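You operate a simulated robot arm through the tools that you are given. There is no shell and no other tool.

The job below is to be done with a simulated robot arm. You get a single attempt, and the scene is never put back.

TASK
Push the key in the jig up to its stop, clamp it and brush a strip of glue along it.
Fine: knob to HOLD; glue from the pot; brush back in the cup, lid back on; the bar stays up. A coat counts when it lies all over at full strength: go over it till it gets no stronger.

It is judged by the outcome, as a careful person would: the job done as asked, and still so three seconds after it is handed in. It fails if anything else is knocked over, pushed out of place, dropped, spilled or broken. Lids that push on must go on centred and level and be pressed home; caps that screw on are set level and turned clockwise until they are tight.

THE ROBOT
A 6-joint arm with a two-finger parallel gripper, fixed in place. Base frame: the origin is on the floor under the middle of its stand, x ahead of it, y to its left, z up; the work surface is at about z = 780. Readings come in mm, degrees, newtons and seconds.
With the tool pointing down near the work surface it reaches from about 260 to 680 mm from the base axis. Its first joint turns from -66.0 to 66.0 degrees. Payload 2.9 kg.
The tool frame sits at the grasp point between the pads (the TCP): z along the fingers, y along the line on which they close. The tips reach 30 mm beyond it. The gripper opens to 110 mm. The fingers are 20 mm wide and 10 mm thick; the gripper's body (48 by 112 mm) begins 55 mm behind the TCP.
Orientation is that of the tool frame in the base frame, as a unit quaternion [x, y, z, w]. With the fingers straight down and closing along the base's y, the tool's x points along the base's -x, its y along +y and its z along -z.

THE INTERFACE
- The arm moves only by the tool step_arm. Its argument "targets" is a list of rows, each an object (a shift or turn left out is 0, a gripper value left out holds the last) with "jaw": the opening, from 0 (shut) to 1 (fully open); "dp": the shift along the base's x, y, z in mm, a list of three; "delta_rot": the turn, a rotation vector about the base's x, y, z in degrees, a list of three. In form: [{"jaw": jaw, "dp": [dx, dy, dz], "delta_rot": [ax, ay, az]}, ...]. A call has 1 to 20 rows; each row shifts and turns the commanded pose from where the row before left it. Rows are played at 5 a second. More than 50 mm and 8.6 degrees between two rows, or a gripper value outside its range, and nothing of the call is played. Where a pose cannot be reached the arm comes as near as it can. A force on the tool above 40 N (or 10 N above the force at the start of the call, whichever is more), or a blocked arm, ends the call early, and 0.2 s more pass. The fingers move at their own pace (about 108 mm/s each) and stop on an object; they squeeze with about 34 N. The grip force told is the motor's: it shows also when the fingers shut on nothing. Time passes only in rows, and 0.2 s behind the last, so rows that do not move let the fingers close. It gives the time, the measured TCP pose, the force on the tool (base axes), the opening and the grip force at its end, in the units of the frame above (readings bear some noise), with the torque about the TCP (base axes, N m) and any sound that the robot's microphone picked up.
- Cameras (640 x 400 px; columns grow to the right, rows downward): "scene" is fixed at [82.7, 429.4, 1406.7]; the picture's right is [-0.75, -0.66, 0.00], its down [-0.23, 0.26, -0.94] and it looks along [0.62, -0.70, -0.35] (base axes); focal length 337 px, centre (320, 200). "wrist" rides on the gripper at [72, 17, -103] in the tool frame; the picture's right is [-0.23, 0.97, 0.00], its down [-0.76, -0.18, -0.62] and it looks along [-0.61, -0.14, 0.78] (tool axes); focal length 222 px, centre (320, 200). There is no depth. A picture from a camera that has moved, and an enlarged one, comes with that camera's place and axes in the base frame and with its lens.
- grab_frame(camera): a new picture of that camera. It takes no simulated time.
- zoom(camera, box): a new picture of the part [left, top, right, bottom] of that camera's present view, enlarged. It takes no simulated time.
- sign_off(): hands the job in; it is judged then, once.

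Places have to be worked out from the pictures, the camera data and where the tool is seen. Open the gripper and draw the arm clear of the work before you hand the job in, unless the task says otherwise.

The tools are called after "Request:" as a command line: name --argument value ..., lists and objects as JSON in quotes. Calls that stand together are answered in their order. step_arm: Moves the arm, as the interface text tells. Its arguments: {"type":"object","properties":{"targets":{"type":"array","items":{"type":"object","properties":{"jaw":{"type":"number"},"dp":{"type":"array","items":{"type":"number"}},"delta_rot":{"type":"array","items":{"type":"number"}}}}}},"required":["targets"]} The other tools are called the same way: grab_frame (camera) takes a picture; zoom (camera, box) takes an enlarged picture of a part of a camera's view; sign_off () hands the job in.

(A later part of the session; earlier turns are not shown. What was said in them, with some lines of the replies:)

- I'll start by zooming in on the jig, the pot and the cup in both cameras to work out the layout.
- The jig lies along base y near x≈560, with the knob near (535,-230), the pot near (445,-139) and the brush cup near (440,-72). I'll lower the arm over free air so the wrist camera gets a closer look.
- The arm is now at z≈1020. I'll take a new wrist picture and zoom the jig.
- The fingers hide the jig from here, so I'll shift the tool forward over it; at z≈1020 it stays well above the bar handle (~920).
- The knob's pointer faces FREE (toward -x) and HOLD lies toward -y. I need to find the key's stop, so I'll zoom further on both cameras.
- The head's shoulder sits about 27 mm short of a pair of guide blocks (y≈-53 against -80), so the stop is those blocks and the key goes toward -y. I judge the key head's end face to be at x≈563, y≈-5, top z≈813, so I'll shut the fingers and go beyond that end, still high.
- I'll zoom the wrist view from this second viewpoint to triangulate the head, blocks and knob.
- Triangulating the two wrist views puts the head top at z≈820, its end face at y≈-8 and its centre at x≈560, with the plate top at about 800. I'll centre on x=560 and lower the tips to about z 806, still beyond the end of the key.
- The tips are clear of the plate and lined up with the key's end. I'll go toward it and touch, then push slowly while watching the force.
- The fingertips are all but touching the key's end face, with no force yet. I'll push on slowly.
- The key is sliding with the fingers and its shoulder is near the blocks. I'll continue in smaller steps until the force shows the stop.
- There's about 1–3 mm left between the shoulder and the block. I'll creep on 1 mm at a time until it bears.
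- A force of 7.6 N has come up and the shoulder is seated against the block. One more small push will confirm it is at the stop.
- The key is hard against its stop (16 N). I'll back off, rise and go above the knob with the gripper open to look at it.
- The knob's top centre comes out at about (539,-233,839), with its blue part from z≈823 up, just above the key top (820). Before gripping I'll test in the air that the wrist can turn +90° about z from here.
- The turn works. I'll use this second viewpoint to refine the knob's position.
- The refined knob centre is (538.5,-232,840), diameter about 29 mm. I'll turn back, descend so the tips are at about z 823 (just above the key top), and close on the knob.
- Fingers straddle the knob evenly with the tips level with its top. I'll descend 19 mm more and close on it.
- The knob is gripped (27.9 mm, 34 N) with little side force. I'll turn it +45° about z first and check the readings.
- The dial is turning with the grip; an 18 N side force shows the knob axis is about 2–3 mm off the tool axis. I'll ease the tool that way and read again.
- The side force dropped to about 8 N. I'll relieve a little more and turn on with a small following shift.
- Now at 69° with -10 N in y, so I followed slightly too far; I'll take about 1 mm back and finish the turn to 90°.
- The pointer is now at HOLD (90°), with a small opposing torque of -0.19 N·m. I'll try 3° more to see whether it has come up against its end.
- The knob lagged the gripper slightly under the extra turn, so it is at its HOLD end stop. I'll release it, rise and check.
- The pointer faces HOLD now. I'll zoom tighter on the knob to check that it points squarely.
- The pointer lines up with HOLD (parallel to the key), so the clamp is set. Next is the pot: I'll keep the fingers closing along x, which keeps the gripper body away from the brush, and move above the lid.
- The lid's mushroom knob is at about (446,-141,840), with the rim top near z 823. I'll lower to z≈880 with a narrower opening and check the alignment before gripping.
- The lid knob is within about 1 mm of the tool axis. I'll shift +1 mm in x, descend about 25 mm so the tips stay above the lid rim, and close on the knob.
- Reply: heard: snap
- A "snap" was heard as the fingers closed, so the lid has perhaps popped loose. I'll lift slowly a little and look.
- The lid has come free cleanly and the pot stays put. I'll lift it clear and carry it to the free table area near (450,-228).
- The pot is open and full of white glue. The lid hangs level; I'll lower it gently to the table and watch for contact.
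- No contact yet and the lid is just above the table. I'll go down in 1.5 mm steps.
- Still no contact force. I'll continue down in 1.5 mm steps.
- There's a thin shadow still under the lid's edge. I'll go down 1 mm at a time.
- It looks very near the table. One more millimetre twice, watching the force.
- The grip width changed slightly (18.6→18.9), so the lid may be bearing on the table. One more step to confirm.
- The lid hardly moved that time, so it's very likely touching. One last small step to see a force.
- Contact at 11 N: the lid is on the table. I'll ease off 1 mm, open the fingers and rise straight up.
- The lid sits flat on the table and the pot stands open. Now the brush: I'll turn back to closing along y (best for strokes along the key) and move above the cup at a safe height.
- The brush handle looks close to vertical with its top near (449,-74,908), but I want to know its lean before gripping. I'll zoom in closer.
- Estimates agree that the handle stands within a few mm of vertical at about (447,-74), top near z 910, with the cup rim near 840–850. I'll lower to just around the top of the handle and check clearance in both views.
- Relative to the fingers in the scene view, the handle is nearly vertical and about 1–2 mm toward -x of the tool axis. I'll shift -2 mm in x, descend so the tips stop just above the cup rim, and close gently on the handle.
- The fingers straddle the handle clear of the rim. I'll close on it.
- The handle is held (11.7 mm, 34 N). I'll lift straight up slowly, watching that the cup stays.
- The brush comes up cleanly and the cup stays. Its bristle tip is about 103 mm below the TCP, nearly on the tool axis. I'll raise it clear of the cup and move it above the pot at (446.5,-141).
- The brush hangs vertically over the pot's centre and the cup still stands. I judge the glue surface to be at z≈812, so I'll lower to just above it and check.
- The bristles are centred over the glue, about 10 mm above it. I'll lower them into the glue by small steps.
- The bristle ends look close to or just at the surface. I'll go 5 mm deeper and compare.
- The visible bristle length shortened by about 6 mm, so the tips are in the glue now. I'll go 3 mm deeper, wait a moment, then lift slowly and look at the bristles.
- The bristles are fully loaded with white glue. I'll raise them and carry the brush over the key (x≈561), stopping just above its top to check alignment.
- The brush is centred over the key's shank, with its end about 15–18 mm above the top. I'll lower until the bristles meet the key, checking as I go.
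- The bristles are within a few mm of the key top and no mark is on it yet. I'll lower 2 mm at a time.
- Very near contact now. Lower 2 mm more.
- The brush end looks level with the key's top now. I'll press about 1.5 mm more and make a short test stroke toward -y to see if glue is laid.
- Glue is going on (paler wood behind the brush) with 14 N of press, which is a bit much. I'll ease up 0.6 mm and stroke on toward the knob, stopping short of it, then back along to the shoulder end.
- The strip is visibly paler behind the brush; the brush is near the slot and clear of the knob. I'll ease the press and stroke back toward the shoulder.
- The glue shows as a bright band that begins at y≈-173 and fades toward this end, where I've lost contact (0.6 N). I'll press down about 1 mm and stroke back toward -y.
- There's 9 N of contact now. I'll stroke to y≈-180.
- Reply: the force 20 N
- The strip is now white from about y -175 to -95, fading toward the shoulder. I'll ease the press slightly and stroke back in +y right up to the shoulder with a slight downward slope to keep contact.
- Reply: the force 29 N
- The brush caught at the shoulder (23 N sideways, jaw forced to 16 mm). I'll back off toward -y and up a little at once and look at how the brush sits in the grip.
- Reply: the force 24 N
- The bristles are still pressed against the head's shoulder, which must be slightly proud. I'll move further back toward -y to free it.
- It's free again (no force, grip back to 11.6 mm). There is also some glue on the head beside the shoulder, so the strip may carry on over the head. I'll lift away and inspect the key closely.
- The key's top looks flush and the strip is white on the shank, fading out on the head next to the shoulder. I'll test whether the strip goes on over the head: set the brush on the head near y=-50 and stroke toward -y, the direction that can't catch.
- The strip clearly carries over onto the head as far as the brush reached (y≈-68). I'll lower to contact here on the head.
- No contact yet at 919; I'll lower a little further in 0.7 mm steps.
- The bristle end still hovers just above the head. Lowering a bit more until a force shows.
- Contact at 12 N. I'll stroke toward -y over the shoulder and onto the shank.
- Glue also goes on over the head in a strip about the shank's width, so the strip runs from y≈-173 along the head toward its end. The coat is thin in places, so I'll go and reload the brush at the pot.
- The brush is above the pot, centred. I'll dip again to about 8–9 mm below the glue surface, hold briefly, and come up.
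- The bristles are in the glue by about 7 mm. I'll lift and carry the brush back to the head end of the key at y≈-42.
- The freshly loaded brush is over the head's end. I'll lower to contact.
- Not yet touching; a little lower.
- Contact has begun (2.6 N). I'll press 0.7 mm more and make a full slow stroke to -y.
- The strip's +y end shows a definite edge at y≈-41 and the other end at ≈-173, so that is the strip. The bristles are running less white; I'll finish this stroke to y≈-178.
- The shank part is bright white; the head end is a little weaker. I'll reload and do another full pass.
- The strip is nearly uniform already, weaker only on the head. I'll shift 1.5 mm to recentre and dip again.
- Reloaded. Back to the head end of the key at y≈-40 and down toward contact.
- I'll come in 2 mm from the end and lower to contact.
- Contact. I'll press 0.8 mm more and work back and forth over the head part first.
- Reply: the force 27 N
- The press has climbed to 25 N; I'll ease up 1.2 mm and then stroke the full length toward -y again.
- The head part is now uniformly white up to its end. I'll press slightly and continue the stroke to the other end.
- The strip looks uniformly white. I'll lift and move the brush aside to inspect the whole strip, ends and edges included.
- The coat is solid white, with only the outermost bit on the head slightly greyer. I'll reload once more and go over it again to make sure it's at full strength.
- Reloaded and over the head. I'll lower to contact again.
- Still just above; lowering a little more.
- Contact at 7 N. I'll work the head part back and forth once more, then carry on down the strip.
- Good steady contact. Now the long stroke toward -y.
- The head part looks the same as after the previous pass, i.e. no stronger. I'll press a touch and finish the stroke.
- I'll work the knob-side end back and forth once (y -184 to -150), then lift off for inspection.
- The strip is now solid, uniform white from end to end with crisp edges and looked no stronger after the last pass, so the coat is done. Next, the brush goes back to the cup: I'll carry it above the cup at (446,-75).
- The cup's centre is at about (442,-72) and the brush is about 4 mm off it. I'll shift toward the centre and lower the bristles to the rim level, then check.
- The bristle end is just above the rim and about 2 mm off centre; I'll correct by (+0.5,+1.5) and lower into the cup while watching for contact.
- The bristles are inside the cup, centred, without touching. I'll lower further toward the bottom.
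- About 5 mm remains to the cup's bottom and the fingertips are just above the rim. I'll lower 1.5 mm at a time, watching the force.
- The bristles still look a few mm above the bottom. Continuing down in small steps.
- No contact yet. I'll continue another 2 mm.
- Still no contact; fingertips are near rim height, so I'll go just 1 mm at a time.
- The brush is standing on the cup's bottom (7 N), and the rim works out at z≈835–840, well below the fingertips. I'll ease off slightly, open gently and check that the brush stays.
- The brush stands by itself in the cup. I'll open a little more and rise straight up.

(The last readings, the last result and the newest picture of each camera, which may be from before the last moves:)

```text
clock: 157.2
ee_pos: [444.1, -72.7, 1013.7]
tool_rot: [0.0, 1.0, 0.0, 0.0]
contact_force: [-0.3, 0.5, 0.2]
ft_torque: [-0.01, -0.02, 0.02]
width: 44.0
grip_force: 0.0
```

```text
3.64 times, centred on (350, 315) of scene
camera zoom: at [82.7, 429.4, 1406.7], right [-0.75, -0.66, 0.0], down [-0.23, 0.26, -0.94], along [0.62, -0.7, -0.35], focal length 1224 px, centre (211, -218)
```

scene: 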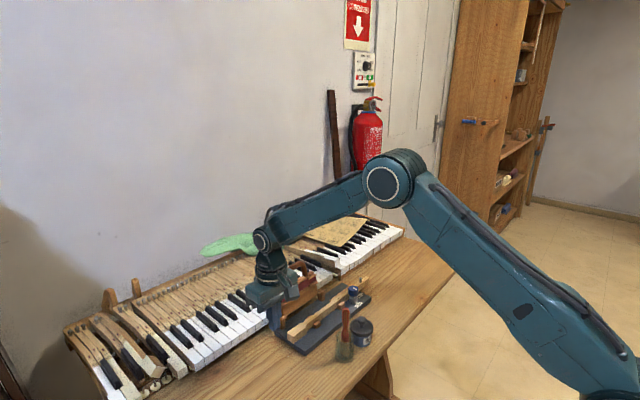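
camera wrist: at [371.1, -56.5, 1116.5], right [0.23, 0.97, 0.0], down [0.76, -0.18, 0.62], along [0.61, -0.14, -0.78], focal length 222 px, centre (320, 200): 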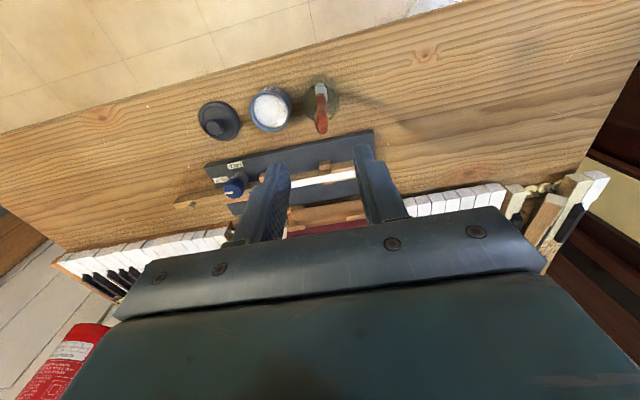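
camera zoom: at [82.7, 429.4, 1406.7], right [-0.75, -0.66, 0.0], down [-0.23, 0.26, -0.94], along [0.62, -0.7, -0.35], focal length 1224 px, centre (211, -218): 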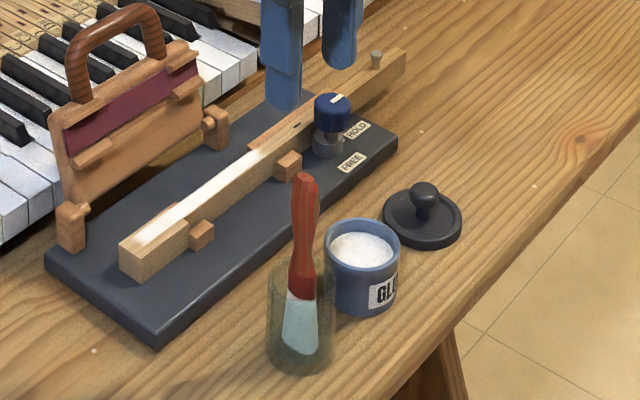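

The brush is back in the cup and stands well. Now the lid: I'll turn the tool +90° again and move above the lid at (450,-228).

Request:
step_arm --targets '[{"dp": [0, -14, 0], "delta_rot": [0, 0, 8.2]}, {"dp": [0.5, -14, 0], "delta_rot": [0, 0, 8.2]}, {"dp": [0.5, -14, 0], "delta_rot": [0, 0, 8.2]}, {"dp": [0.5, -14, 0], "delta_rot": [0, 0, 8.2]}, {"dp": [0.5, -14, 0], "delta_rot": [0, 0, 8.2]}, {"dp": [0.5, -14, 0], "delta_rot": [0, 0, 8.2]}, {"dp": [0.5, -14, 0], "delta_rot": [0, 0, 8.2]}, {"dp": [0.5, -14, 0], "delta_rot": [0, 0, 8.2]}, {"dp": [0.5, -14, 0], "delta_rot": [0, 0, 8.2]}, {"dp": [0.5, -14, 0], "delta_rot": [0, 0, 8.2]}, {"dp": [1, -15.5, 0], "delta_rot": [0, 0, 8.0]}, {"dp": [0, 0, -30]}, {"dp": [0, 0, -30]}, {"dp": [0, 0, 0]}]'

Request:
grab_frame --camera "wrist"

Request:
zoom --camera "wrist" --box '[220, 60, 420, 185]'

```text
clock: 160.2
ee_pos: [449.7, -226.8, 955.6]
tool_rot: [-0.707, 0.707, 0.0, 0.0]
contact_force: [0.0, -0.3, 1.0]
ft_torque: [-0.01, 0.03, 0.0]
width: 43.9
grip_force: 0.1
```

```text
taken
camera wrist: at [432.9, -298.6, 1058.1], right [-0.97, 0.23, 0.0], down [0.18, 0.76, 0.62], along [0.14, 0.61, -0.78], focal length 222 px, centre (320, 200)
```

wrist: 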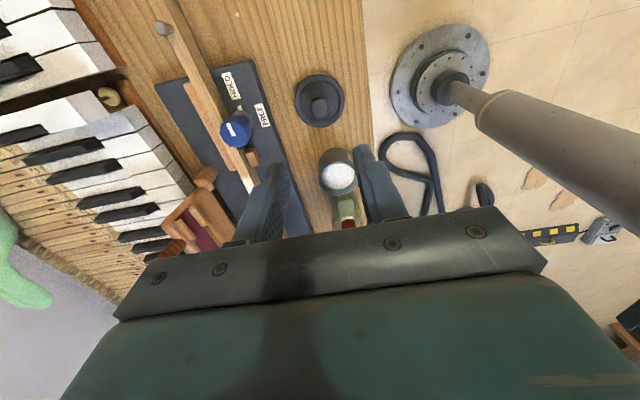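

```text
3.20 times, centred on (320, 122) of wrist
camera zoom: at [432.9, -298.6, 1058.1], right [-0.97, 0.23, 0.0], down [0.18, 0.76, 0.62], along [0.14, 0.61, -0.78], focal length 711 px, centre (320, 448)
```

zoom: 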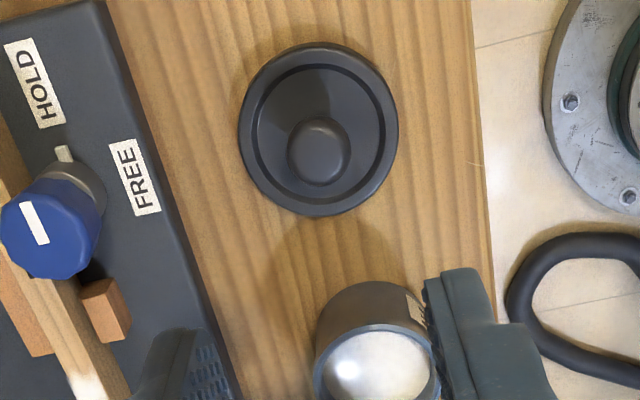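

The lid's knob is right under the tool axis. I'll lower around it to the same height where I released it (TCP≈825).

Request:
step_arm --targets '[{"dp": [0, -0.5, -40]}, {"dp": [0, 0, -40]}, {"dp": [0, 0, -30]}, {"dp": [0, 0, 0]}]'

Request:
zoom --camera "wrist" --box '[220, 80, 420, 205]'

Request:
zoom --camera "scene" --box '[365, 285, 415, 335]'

```text
clock: 161.2
ee_pos: [448.4, -227.4, 844.0]
tool_rot: [0.707, -0.707, 0.001, 0.0]
contact_force: [0.9, 0.7, -1.0]
ft_torque: [0.01, 0.02, -0.02]
width: 44.2
grip_force: 0.0
```

```text
3.20 times, centred on (320, 142) of wrist
camera zoom: at [432.0, -300.3, 947.4], right [-0.97, 0.23, 0.0], down [0.18, 0.76, 0.62], along [0.14, 0.61, -0.78], focal length 711 px, centre (320, 384)
```

zoom: 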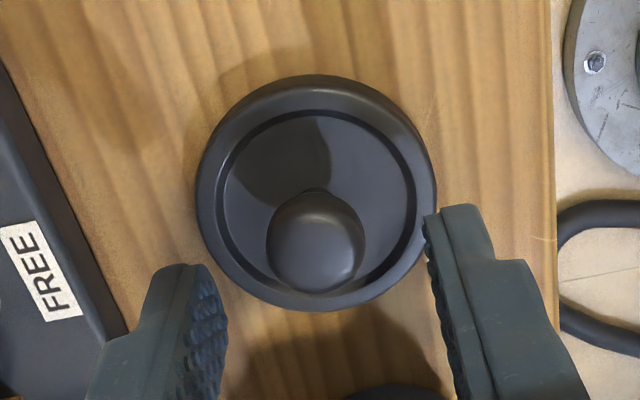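

```text
8.00 times, centred on (390, 310) of scene
camera zoom: at [82.7, 429.4, 1406.7], right [-0.75, -0.66, 0.0], down [-0.23, 0.26, -0.94], along [0.62, -0.7, -0.35], focal length 2692 px, centre (-240, -680)
```

zoom: 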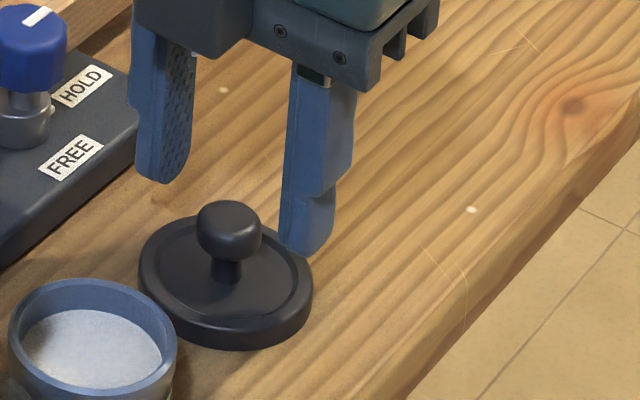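

Aligned within about 1 mm (knob slightly +x). I'll shift +1 mm, descend to TCP≈825 and close on the knob.

Request:
step_arm --targets '[{"dp": [1, 0, -10]}, {"dp": [0, 0, -8.5]}, {"dp": [0, 0, 0]}, {"jaw": 0.28}, {"jaw": 0.1}, {"jaw": 0.1}, {"dp": [0, 0, 0]}]'

Request:
zoom --camera "scene" --box '[365, 285, 415, 335]'

Request:
zoom --camera "wrist" --box '[220, 80, 420, 205]'

```text
clock: 162.8
ee_pos: [449.6, -229.0, 825.5]
tool_rot: [0.708, -0.706, 0.001, 0.0]
contact_force: [-0.2, -0.7, 0.8]
ft_torque: [0.01, 0.0, 0.01]
width: 18.3
grip_force: 34.0
```

```text
8.00 times, centred on (390, 310) of scene
camera zoom: at [82.7, 429.4, 1406.7], right [-0.75, -0.66, 0.0], down [-0.23, 0.26, -0.94], along [0.62, -0.7, -0.35], focal length 2692 px, centre (-240, -680)
```

zoom: 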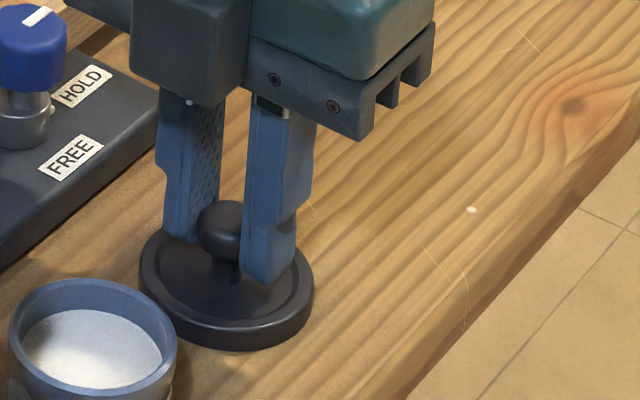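

```text
3.20 times, centred on (320, 142) of wrist
camera zoom: at [432.7, -300.4, 929.1], right [-0.97, 0.23, 0.0], down [0.18, 0.76, 0.62], along [0.14, 0.61, -0.78], focal length 711 px, centre (320, 384)
```

zoom: 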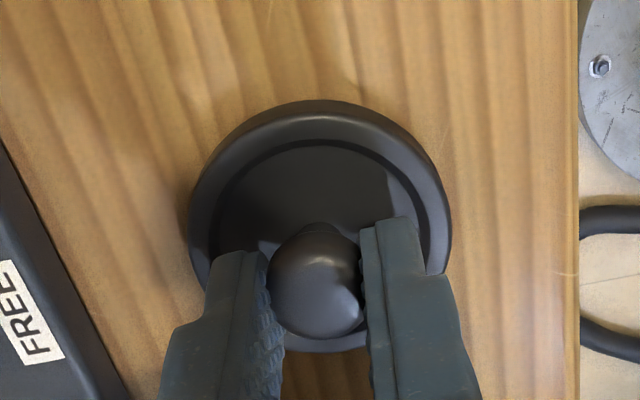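

The lid's knob is gripped (18.3 mm). I'll lift it and carry it back over the pot, reversing the earlier move (-3,+88).

Request:
step_arm --targets '[{"dp": [0, 0, 5]}, {"dp": [0, 0, 20]}, {"dp": [0, 0, 30]}, {"dp": [0, 0, 20]}, {"dp": [-1, 30, 0]}, {"dp": [-1, 30, 0]}, {"dp": [-1, 28, 0]}, {"dp": [0, 0, 0]}]'

Request:
zoom --camera "wrist" --box '[220, 80, 420, 205]'

Request:
zoom --camera "scene" --box '[330, 270, 410, 350]'

```text
clock: 164.6
ee_pos: [447.2, -138.7, 900.1]
tool_rot: [-0.707, 0.707, 0.0, 0.0]
contact_force: [-0.4, 0.3, 0.2]
ft_torque: [-0.02, -0.02, 0.01]
width: 18.7
grip_force: 34.2
```

```text
3.20 times, centred on (320, 142) of wrist
camera zoom: at [429.7, -211.1, 1002.5], right [-0.97, 0.23, 0.0], down [0.18, 0.76, 0.62], along [0.14, 0.61, -0.78], focal length 711 px, centre (320, 384)
```

zoom: 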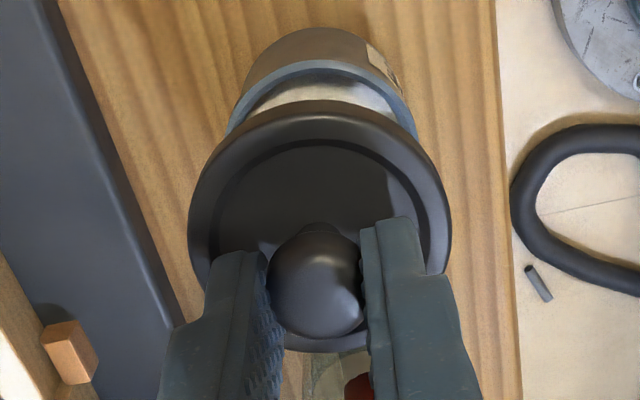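

```text
5.00 times, centred on (370, 310) of scene
camera zoom: at [82.7, 429.4, 1406.7], right [-0.75, -0.66, 0.0], down [-0.23, 0.26, -0.94], along [0.62, -0.7, -0.35], focal length 1683 px, centre (70, -350)
```

zoom: 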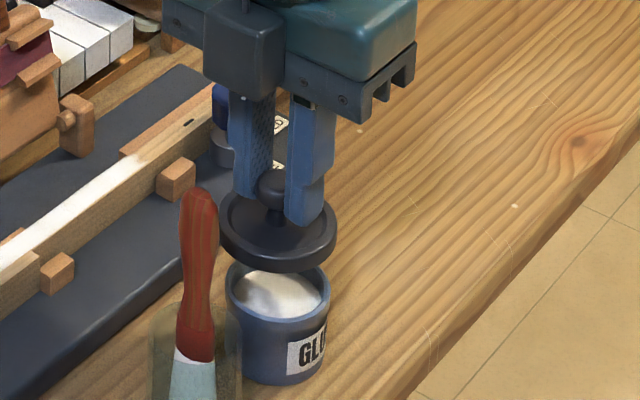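

The lid is over the pot, off by less than 1 mm by both views. I'll correct by (-0.8,-0.5) and lower to just above the rim for a check.

Request:
step_arm --targets '[{"dp": [-0.8, -0.5, -10]}, {"dp": [0, 0, -10]}, {"dp": [0, 0, -6]}, {"dp": [0, 0, 0]}]'

Request:
zoom --camera "wrist" --box '[220, 80, 420, 205]'

Request:
zoom --camera "scene" --box '[340, 290, 400, 350]'

```text
clock: 165.6
ee_pos: [444.9, -141.3, 875.0]
tool_rot: [-0.707, 0.707, 0.0, 0.0]
contact_force: [-0.4, 0.3, -0.3]
ft_torque: [-0.01, -0.01, 0.0]
width: 18.9
grip_force: 34.1
```

```text
3.20 times, centred on (320, 142) of wrist
camera zoom: at [429.1, -212.8, 976.9], right [-0.97, 0.23, 0.0], down [0.18, 0.76, 0.62], along [0.14, 0.61, -0.78], focal length 711 px, centre (320, 384)
```

zoom: 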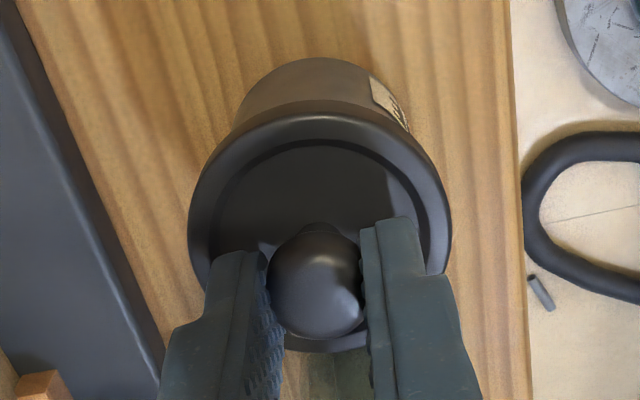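

```text
6.67 times, centred on (370, 320) of scene
camera zoom: at [82.7, 429.4, 1406.7], right [-0.75, -0.66, 0.0], down [-0.23, 0.26, -0.94], along [0.62, -0.7, -0.35], focal length 2244 px, centre (-13, -600)
```

zoom: 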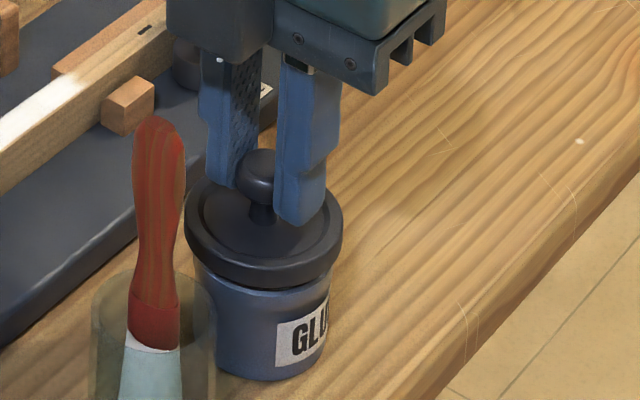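

I'll zoom in closer on the lid and pot edges for a finer alignment check.

Request:
zoom --camera "scene" --box '[363, 310, 397, 350]'

Request:
zoom --camera "wrist" --box '[270, 90, 370, 152]'

```text
10.00 times, centred on (380, 330) of scene
camera zoom: at [82.7, 429.4, 1406.7], right [-0.75, -0.66, 0.0], down [-0.23, 0.26, -0.94], along [0.62, -0.7, -0.35], focal length 3366 px, centre (-280, -1100)
```

zoom: 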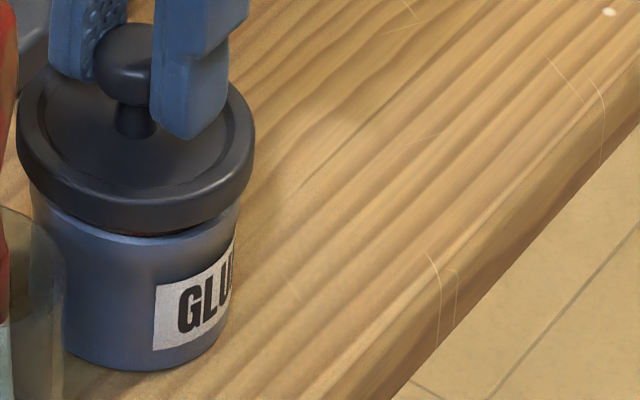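

```text
6.40 times, centred on (320, 121) of wrist
camera zoom: at [429.1, -212.8, 976.9], right [-0.97, 0.23, 0.0], down [0.18, 0.76, 0.62], along [0.14, 0.61, -0.78], focal length 1422 px, centre (320, 706)
```

zoom: 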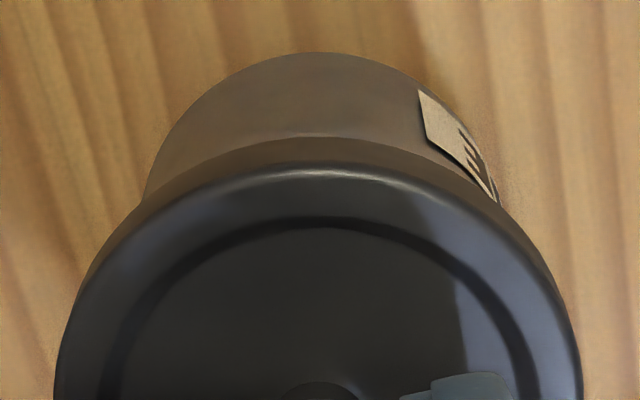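

Alignment is within about half a millimetre. I'll lower slowly, watching for contact.

Request:
step_arm --targets '[{"dp": [0, 0, -3]}, {"dp": [0, 0, -3]}, {"dp": [0, 0, -1.5]}, {"dp": [0, 0, -1.5]}, {"dp": [0, 0, 0]}]'

Request:
zoom --camera "scene" --box '[355, 310, 389, 350]'

```text
clock: 166.8
ee_pos: [446.5, -141.1, 865.1]
tool_rot: [0.707, -0.707, 0.0, 0.0]
contact_force: [0.3, -0.2, -0.6]
ft_torque: [0.05, -0.03, -0.01]
width: 18.9
grip_force: 34.1
```

```text
10.00 times, centred on (372, 330) of scene
camera zoom: at [82.7, 429.4, 1406.7], right [-0.75, -0.66, 0.0], down [-0.23, 0.26, -0.94], along [0.62, -0.7, -0.35], focal length 3366 px, centre (-200, -1100)
```

zoom: 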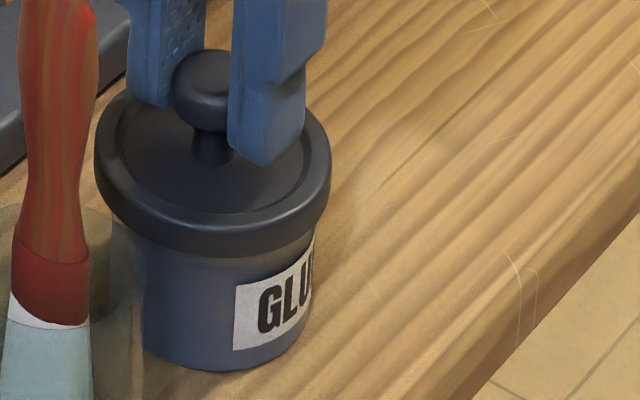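

No contact force yet; I'll go on 1 mm at a time.

Request:
step_arm --targets '[{"dp": [0, 0, -1]}, {"dp": [0, 0, -1]}, {"dp": [0, 0, 0]}]'

Request:
zoom --camera "scene" --box '[355, 310, 389, 350]'

```text
clock: 167.6
ee_pos: [446.3, -140.8, 862.6]
tool_rot: [-0.707, 0.707, 0.0, 0.0]
contact_force: [-0.8, 0.4, 0.0]
ft_torque: [0.01, 0.03, 0.0]
width: 18.8
grip_force: 34.5
```

```text
10.00 times, centred on (372, 330) of scene
camera zoom: at [82.7, 429.4, 1406.7], right [-0.75, -0.66, 0.0], down [-0.23, 0.26, -0.94], along [0.62, -0.7, -0.35], focal length 3366 px, centre (-200, -1100)
```

zoom: 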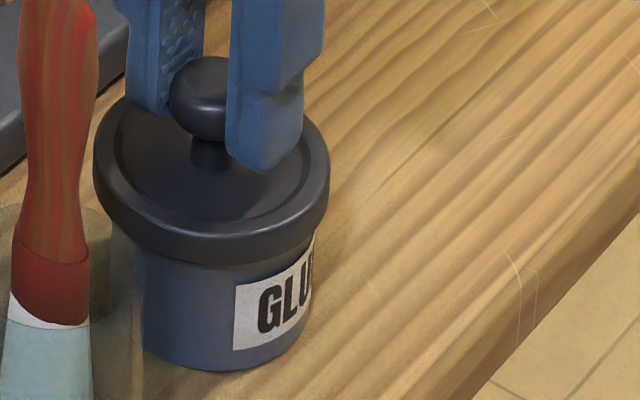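

By comparison with the picture before opening, the lid is about 1–2 mm above its seat. I'll press down in small steps and listen for the snap.

Request:
step_arm --targets '[{"dp": [0, 0, -1]}, {"dp": [0, 0, -1]}, {"dp": [0, 0, 0]}]'

```text
clock: 168.4
ee_pos: [446.4, -141.0, 862.4]
tool_rot: [-0.707, 0.708, 0.0, 0.0]
contact_force: [-0.1, 0.1, -0.7]
ft_torque: [0.0, -0.01, -0.02]
width: 18.6
grip_force: 34.1
```

Request:
zoom --camera "scene" --box '[355, 310, 389, 350]'

Request:
zoom --camera "wrist" --box '[220, 80, 420, 205]'

```text
10.00 times, centred on (372, 330) of scene
camera zoom: at [82.7, 429.4, 1406.7], right [-0.75, -0.66, 0.0], down [-0.23, 0.26, -0.94], along [0.62, -0.7, -0.35], focal length 3366 px, centre (-200, -1100)
```

zoom: 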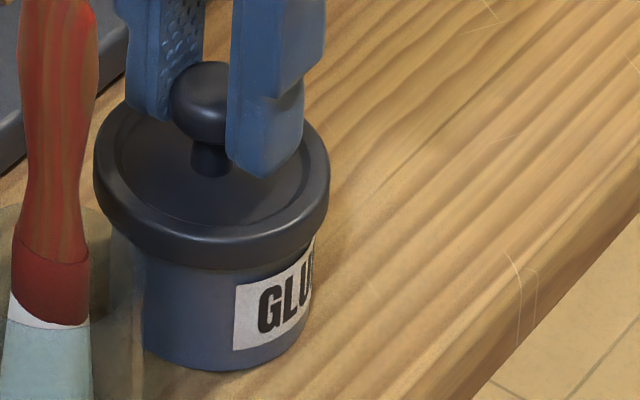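

```text
3.20 times, centred on (320, 142) of wrist
camera zoom: at [429.9, -213.2, 964.5], right [-0.97, 0.23, 0.0], down [0.18, 0.76, 0.62], along [0.14, 0.61, -0.78], focal length 711 px, centre (320, 384)
```

zoom: 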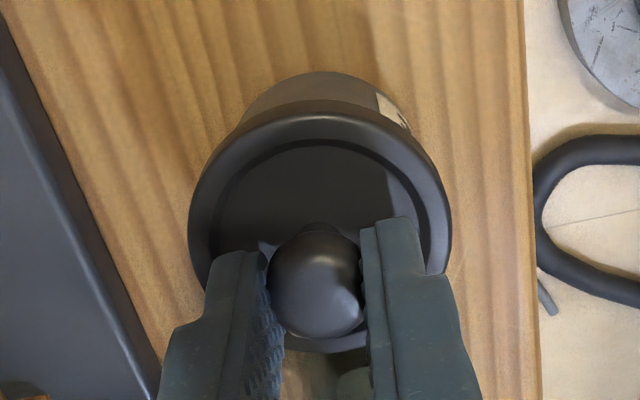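

The lid moved down a little and is nearly level with its seat. Continue pressing in 1 mm steps.

Request:
step_arm --targets '[{"dp": [0, 0, -1]}, {"dp": [0, 0, -1]}, {"dp": [0, 0, 0]}]'

Request:
zoom --camera "scene" --box '[355, 310, 389, 350]'

```text
clock: 169.3
ee_pos: [445.9, -140.8, 861.4]
tool_rot: [-0.707, 0.707, -0.001, 0.0]
contact_force: [-4.0, 1.0, 8.4]
ft_torque: [0.02, 0.14, -0.05]
width: 18.7
grip_force: 33.7
heard: snap
stopped in row 3: the force on the tool passed its limit at 41 N (the readings are from after the stop); the commanded pose is now the measured one
```

```text
10.00 times, centred on (372, 330) of scene
camera zoom: at [82.5, 429.5, 1406.7], right [-0.75, -0.66, 0.0], down [-0.23, 0.26, -0.94], along [0.62, -0.7, -0.35], focal length 3366 px, centre (-200, -1100)
```

zoom: 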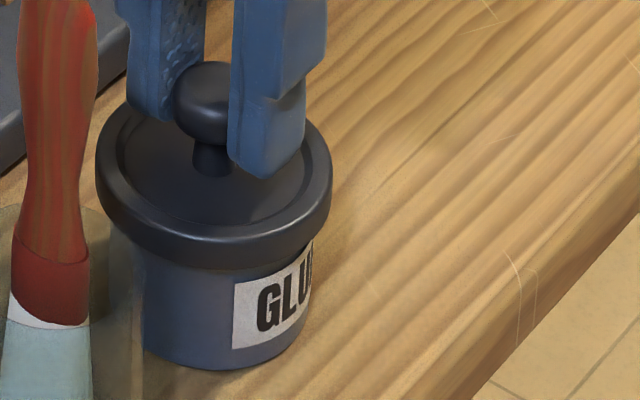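

A snap was heard and the force peaked at 41 N, so the lid has clicked home. I'll open the fingers gently and rise to look.

Request:
step_arm --targets '[{"jaw": 0.25}, {"jaw": 0.42}, {"dp": [0, 0, 0]}, {"dp": [0, 0, 10]}, {"dp": [0, 0, 25]}, {"dp": [0, 0, 0]}]'

Request:
zoom --camera "scene" --box '[355, 305, 395, 350]'

Request:
zoom --camera "wrist" --box '[220, 70, 420, 195]'

```text
clock: 170.7
ee_pos: [445.6, -139.5, 896.5]
tool_rot: [0.707, -0.707, 0.002, 0.0]
contact_force: [-0.9, -0.4, 0.0]
ft_torque: [-0.02, -0.01, 0.0]
width: 46.2
grip_force: 0.0
```

```text
8.89 times, centred on (375, 328) of scene
camera zoom: at [82.7, 429.4, 1406.7], right [-0.75, -0.66, 0.0], down [-0.23, 0.26, -0.94], along [0.62, -0.7, -0.35], focal length 2992 px, centre (-169, -933)
```

zoom: 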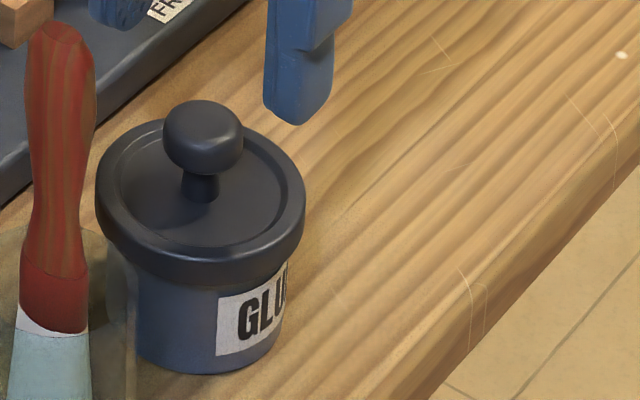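

```text
3.20 times, centred on (320, 132) of wrist
camera zoom: at [428.4, -213.4, 998.6], right [-0.97, 0.23, 0.0], down [0.18, 0.76, 0.62], along [0.14, 0.61, -0.78], focal length 711 px, centre (320, 416)
```

zoom: 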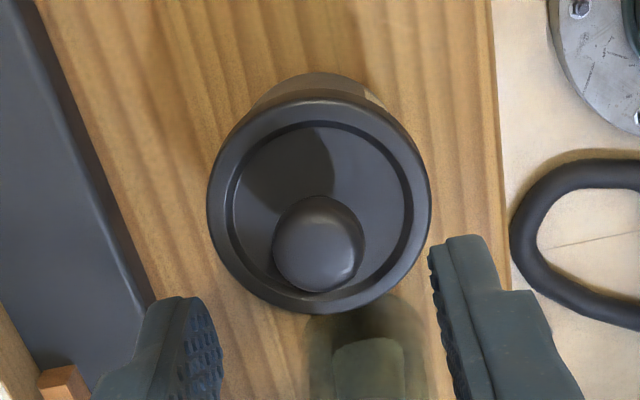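

The lid looks level and centred. I'll compare with the same view as the initial one to verify it's fully home.

Request:
zoom --camera "scene" --box '[320, 295, 400, 370]'

```text
5.33 times, centred on (360, 332) of scene
camera zoom: at [82.7, 429.4, 1406.7], right [-0.75, -0.66, 0.0], down [-0.23, 0.26, -0.94], along [0.62, -0.7, -0.35], focal length 1795 px, centre (107, -507)
```

zoom: 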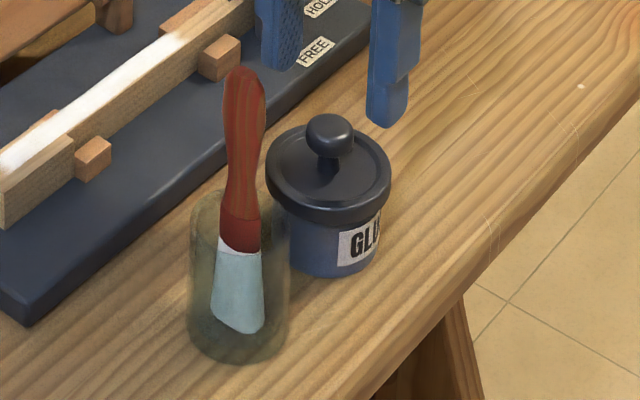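

It matches the initial picture exactly. To be sure it is pressed home I'll press once more on top of the knob with closed fingertips, gently.

Request:
step_arm --targets '[{"jaw": 0, "dp": [0, -0.5, 0]}, {"jaw": 0}, {"jaw": 0}, {"dp": [0, 0, -8]}, {"dp": [0, 0, -4]}, {"dp": [0, 0, -1]}, {"dp": [0, 0, -1]}, {"dp": [0, 0, 0]}]'

Request:
zoom --camera "scene" --box '[340, 290, 400, 350]'

```text
clock: 172.5
ee_pos: [446.2, -140.8, 882.3]
tool_rot: [0.707, -0.707, 0.0, -0.001]
contact_force: [0.7, -0.2, 0.6]
ft_torque: [0.01, 0.03, -0.02]
width: 0.0
grip_force: 33.9
```

```text
6.67 times, centred on (370, 320) of scene
camera zoom: at [82.7, 429.4, 1406.7], right [-0.75, -0.66, 0.0], down [-0.23, 0.26, -0.94], along [0.62, -0.7, -0.35], focal length 2244 px, centre (-13, -600)
```

zoom: 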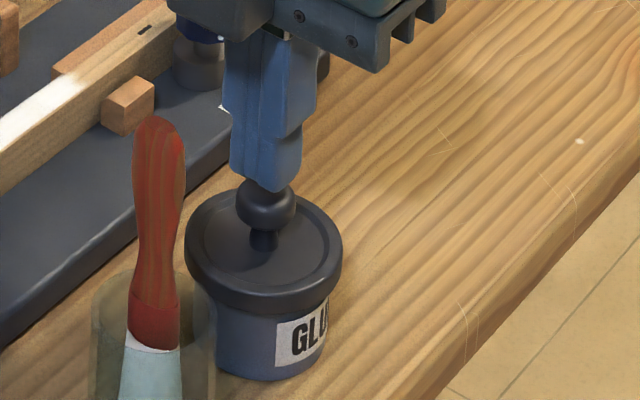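

The closed tips are centred just above the knob's top. I'll lower in 1 mm steps to press.

Request:
step_arm --targets '[{"dp": [0, 0, -1]}, {"dp": [0, 0, -1]}, {"dp": [0, 0, -1]}, {"dp": [0, 0, -1]}, {"dp": [0, 0, 0]}]'

```text
clock: 173.7
ee_pos: [446.2, -140.8, 879.2]
tool_rot: [0.707, -0.707, 0.0, 0.0]
contact_force: [-0.3, -0.5, -0.1]
ft_torque: [-0.01, 0.02, 0.0]
width: 0.2
grip_force: 33.7
```

Request:
step_arm --targets '[{"dp": [0, 0, -1]}, {"dp": [0, 0, -1]}, {"dp": [0, 0, -1]}, {"dp": [0, 0, 0]}]'

```text
clock: 174.7
ee_pos: [447.2, -141.5, 876.4]
tool_rot: [0.707, -0.707, 0.001, 0.0]
contact_force: [-4.8, 1.0, 16.3]
ft_torque: [0.05, 0.12, -0.02]
width: 0.0
grip_force: 34.3
```

Contact at 16 N with no movement or snap. A little more, then I'll withdraw.

Request:
step_arm --targets '[{"dp": [0, 0, -1]}, {"dp": [0, 0, 0]}]'

Request:
zoom --camera "scene" --box '[340, 290, 400, 350]'

```text
clock: 175.3
ee_pos: [446.3, -141.6, 876.3]
tool_rot: [-0.706, 0.708, -0.002, 0.001]
contact_force: [-9.9, 1.8, 37.2]
ft_torque: [0.04, 0.31, 0.02]
width: 0.2
grip_force: 33.6
```

```text
6.67 times, centred on (370, 320) of scene
camera zoom: at [82.0, 429.6, 1406.7], right [-0.75, -0.66, 0.0], down [-0.23, 0.26, -0.94], along [0.62, -0.7, -0.35], focal length 2244 px, centre (-13, -600)
```

zoom: 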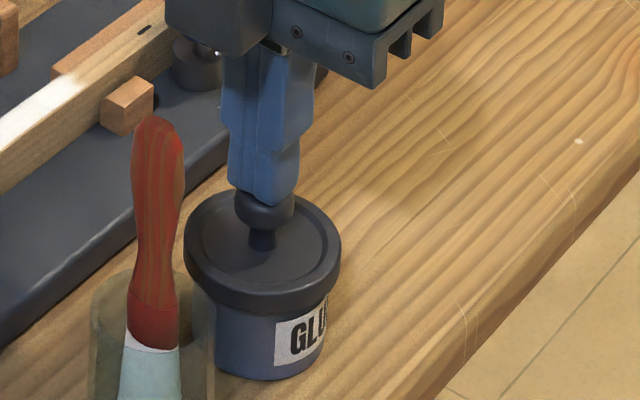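

At 37 N the lid doesn't move: it's home. I'll withdraw straight up, open the gripper, and draw the arm clear.

Request:
step_arm --targets '[{"dp": [0, 0, 3]}, {"dp": [0, 0, 15]}, {"dp": [0, 0, 40]}, {"dp": [0, 0, 45]}, {"jaw": 0.6, "dp": [0, 0, 45]}, {"dp": [0, 0, 45]}, {"dp": [-20, 0, 45]}, {"dp": [-20, 0, 45]}, {"dp": [-20, 0, 45]}, {"dp": [0, 0, 0]}]'

Request:
grab_frame --camera "scene"

Request:
zoom --camera "scene" --box '[270, 250, 410, 370]'

Request:
grab_frame --camera "wrist"

```text
clock: 177.5
ee_pos: [387.7, -140.6, 1202.2]
tool_rot: [0.707, -0.707, 0.0, 0.0]
contact_force: [-0.9, 0.2, -0.3]
ft_torque: [-0.01, 0.0, -0.01]
width: 66.2
grip_force: 0.0
```

```text
taken
```

scene: 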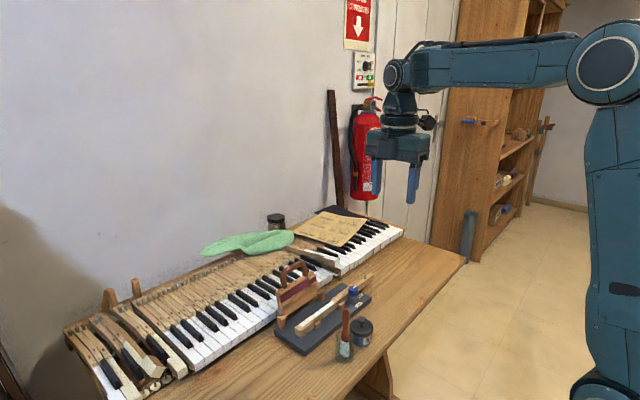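

```text
3.33 times, centred on (340, 310) of scene
camera zoom: at [82.7, 429.4, 1406.7], right [-0.75, -0.66, 0.0], down [-0.23, 0.26, -0.94], along [0.62, -0.7, -0.35], focal length 1122 px, centre (253, -167)
```

zoom: 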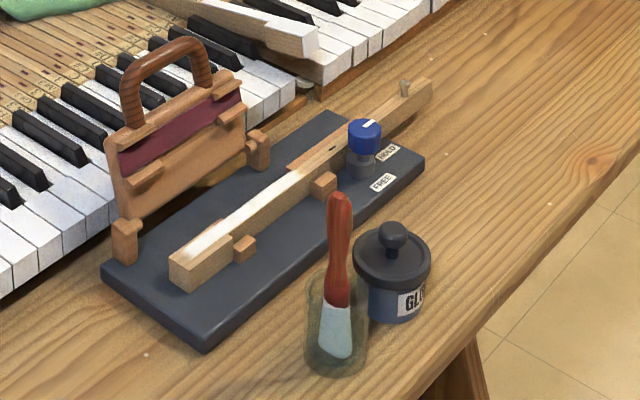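

```text
taken
camera wrist: at [370.6, -211.2, 1305.9], right [-0.97, 0.23, 0.0], down [0.18, 0.76, 0.62], along [0.14, 0.61, -0.78], focal length 222 px, centre (320, 200)
```

wrist: 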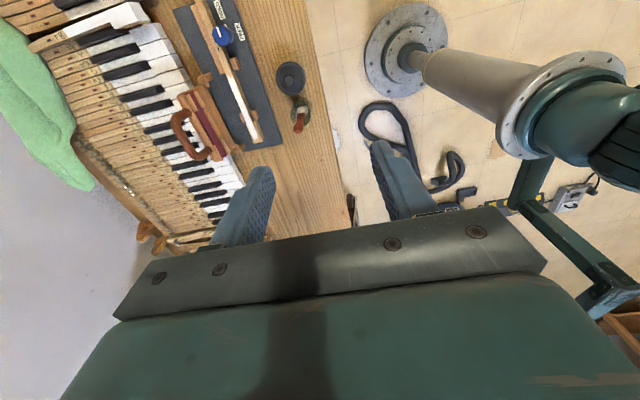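

Everything is in place and the arm is clear. One last close look at the glue strip, the shoulder at its stop and the knob before handing in.

Request:
zoom --camera "scene" --box '[295, 295, 345, 338]'

Request:
zoom --camera "scene" --box '[335, 270, 385, 305]'

Request:
zoom --camera "wrist" --box '[190, 0, 290, 150]'

```text
9.30 times, centred on (320, 316) of scene
camera zoom: at [82.7, 429.4, 1406.7], right [-0.75, -0.66, 0.0], down [-0.23, 0.26, -0.94], along [0.62, -0.7, -0.35], focal length 3131 px, centre (320, -884)
```

zoom: 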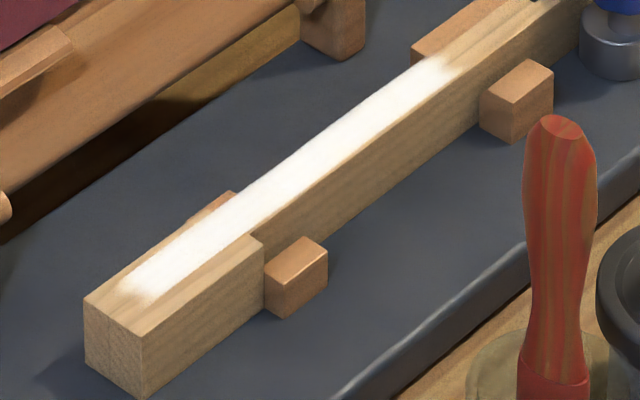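

```text
11.43 times, centred on (360, 288) of scene
camera zoom: at [82.7, 429.4, 1406.7], right [-0.75, -0.66, 0.0], down [-0.23, 0.26, -0.94], along [0.62, -0.7, -0.35], focal length 3846 px, centre (-137, -800)
```

zoom: 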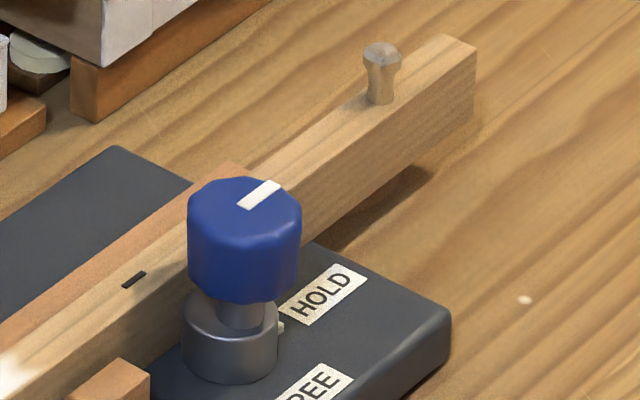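

```text
2.67 times, centred on (240, 75) of wrist
camera zoom: at [370.6, -211.2, 1305.9], right [-0.97, 0.23, 0.0], down [0.18, 0.76, 0.62], along [0.14, 0.61, -0.78], focal length 592 px, centre (533, 533)
```

zoom: 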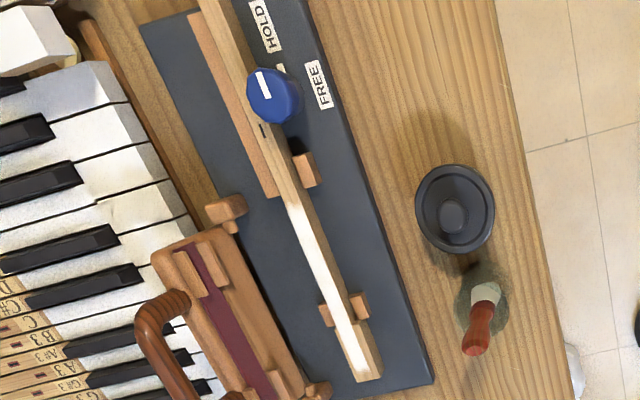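

The key is against its stop and the knob points squarely at HOLD. The glue strip is solid and even from end to end, the brush is in its cup, the lid is home and level, the bar is still up, and the gripper is open and clear. Handing in.

Request:
sign_off

```text
The job is handed in.
```

The job is done and handed in; I haven't seen the verdict. At the last check before handing in:

- **Key:** it is pushed against its stop. The head's shoulder bears on the guide blocks, and the key stopped moving at 16 N.
- **Knob:** it points squarely at HOLD and reached its end stop.
- **Glue:** a solid, even white strip runs along the key from about y = -173 mm to y = -41 mm, taken from the pot with four dips. The last pass made it no stronger.
- **Brush:** it stands in its cup, still wet with glue. It slid up about 3 mm in the grip while brushing, but it went back in cleanly.
- **Lid:** it is back on the pot, centred and level. It snapped home, and a second press of 37 N did not move it.
- **Bar:** it is still up.

While brushing toward the head, the brush once caught at the key's shoulder (23 N sideways). I backed it off and saw nothing shifted. After that I did no strokes toward the head across the shoulder.

The gripper is open and the arm is drawn clear of the work.
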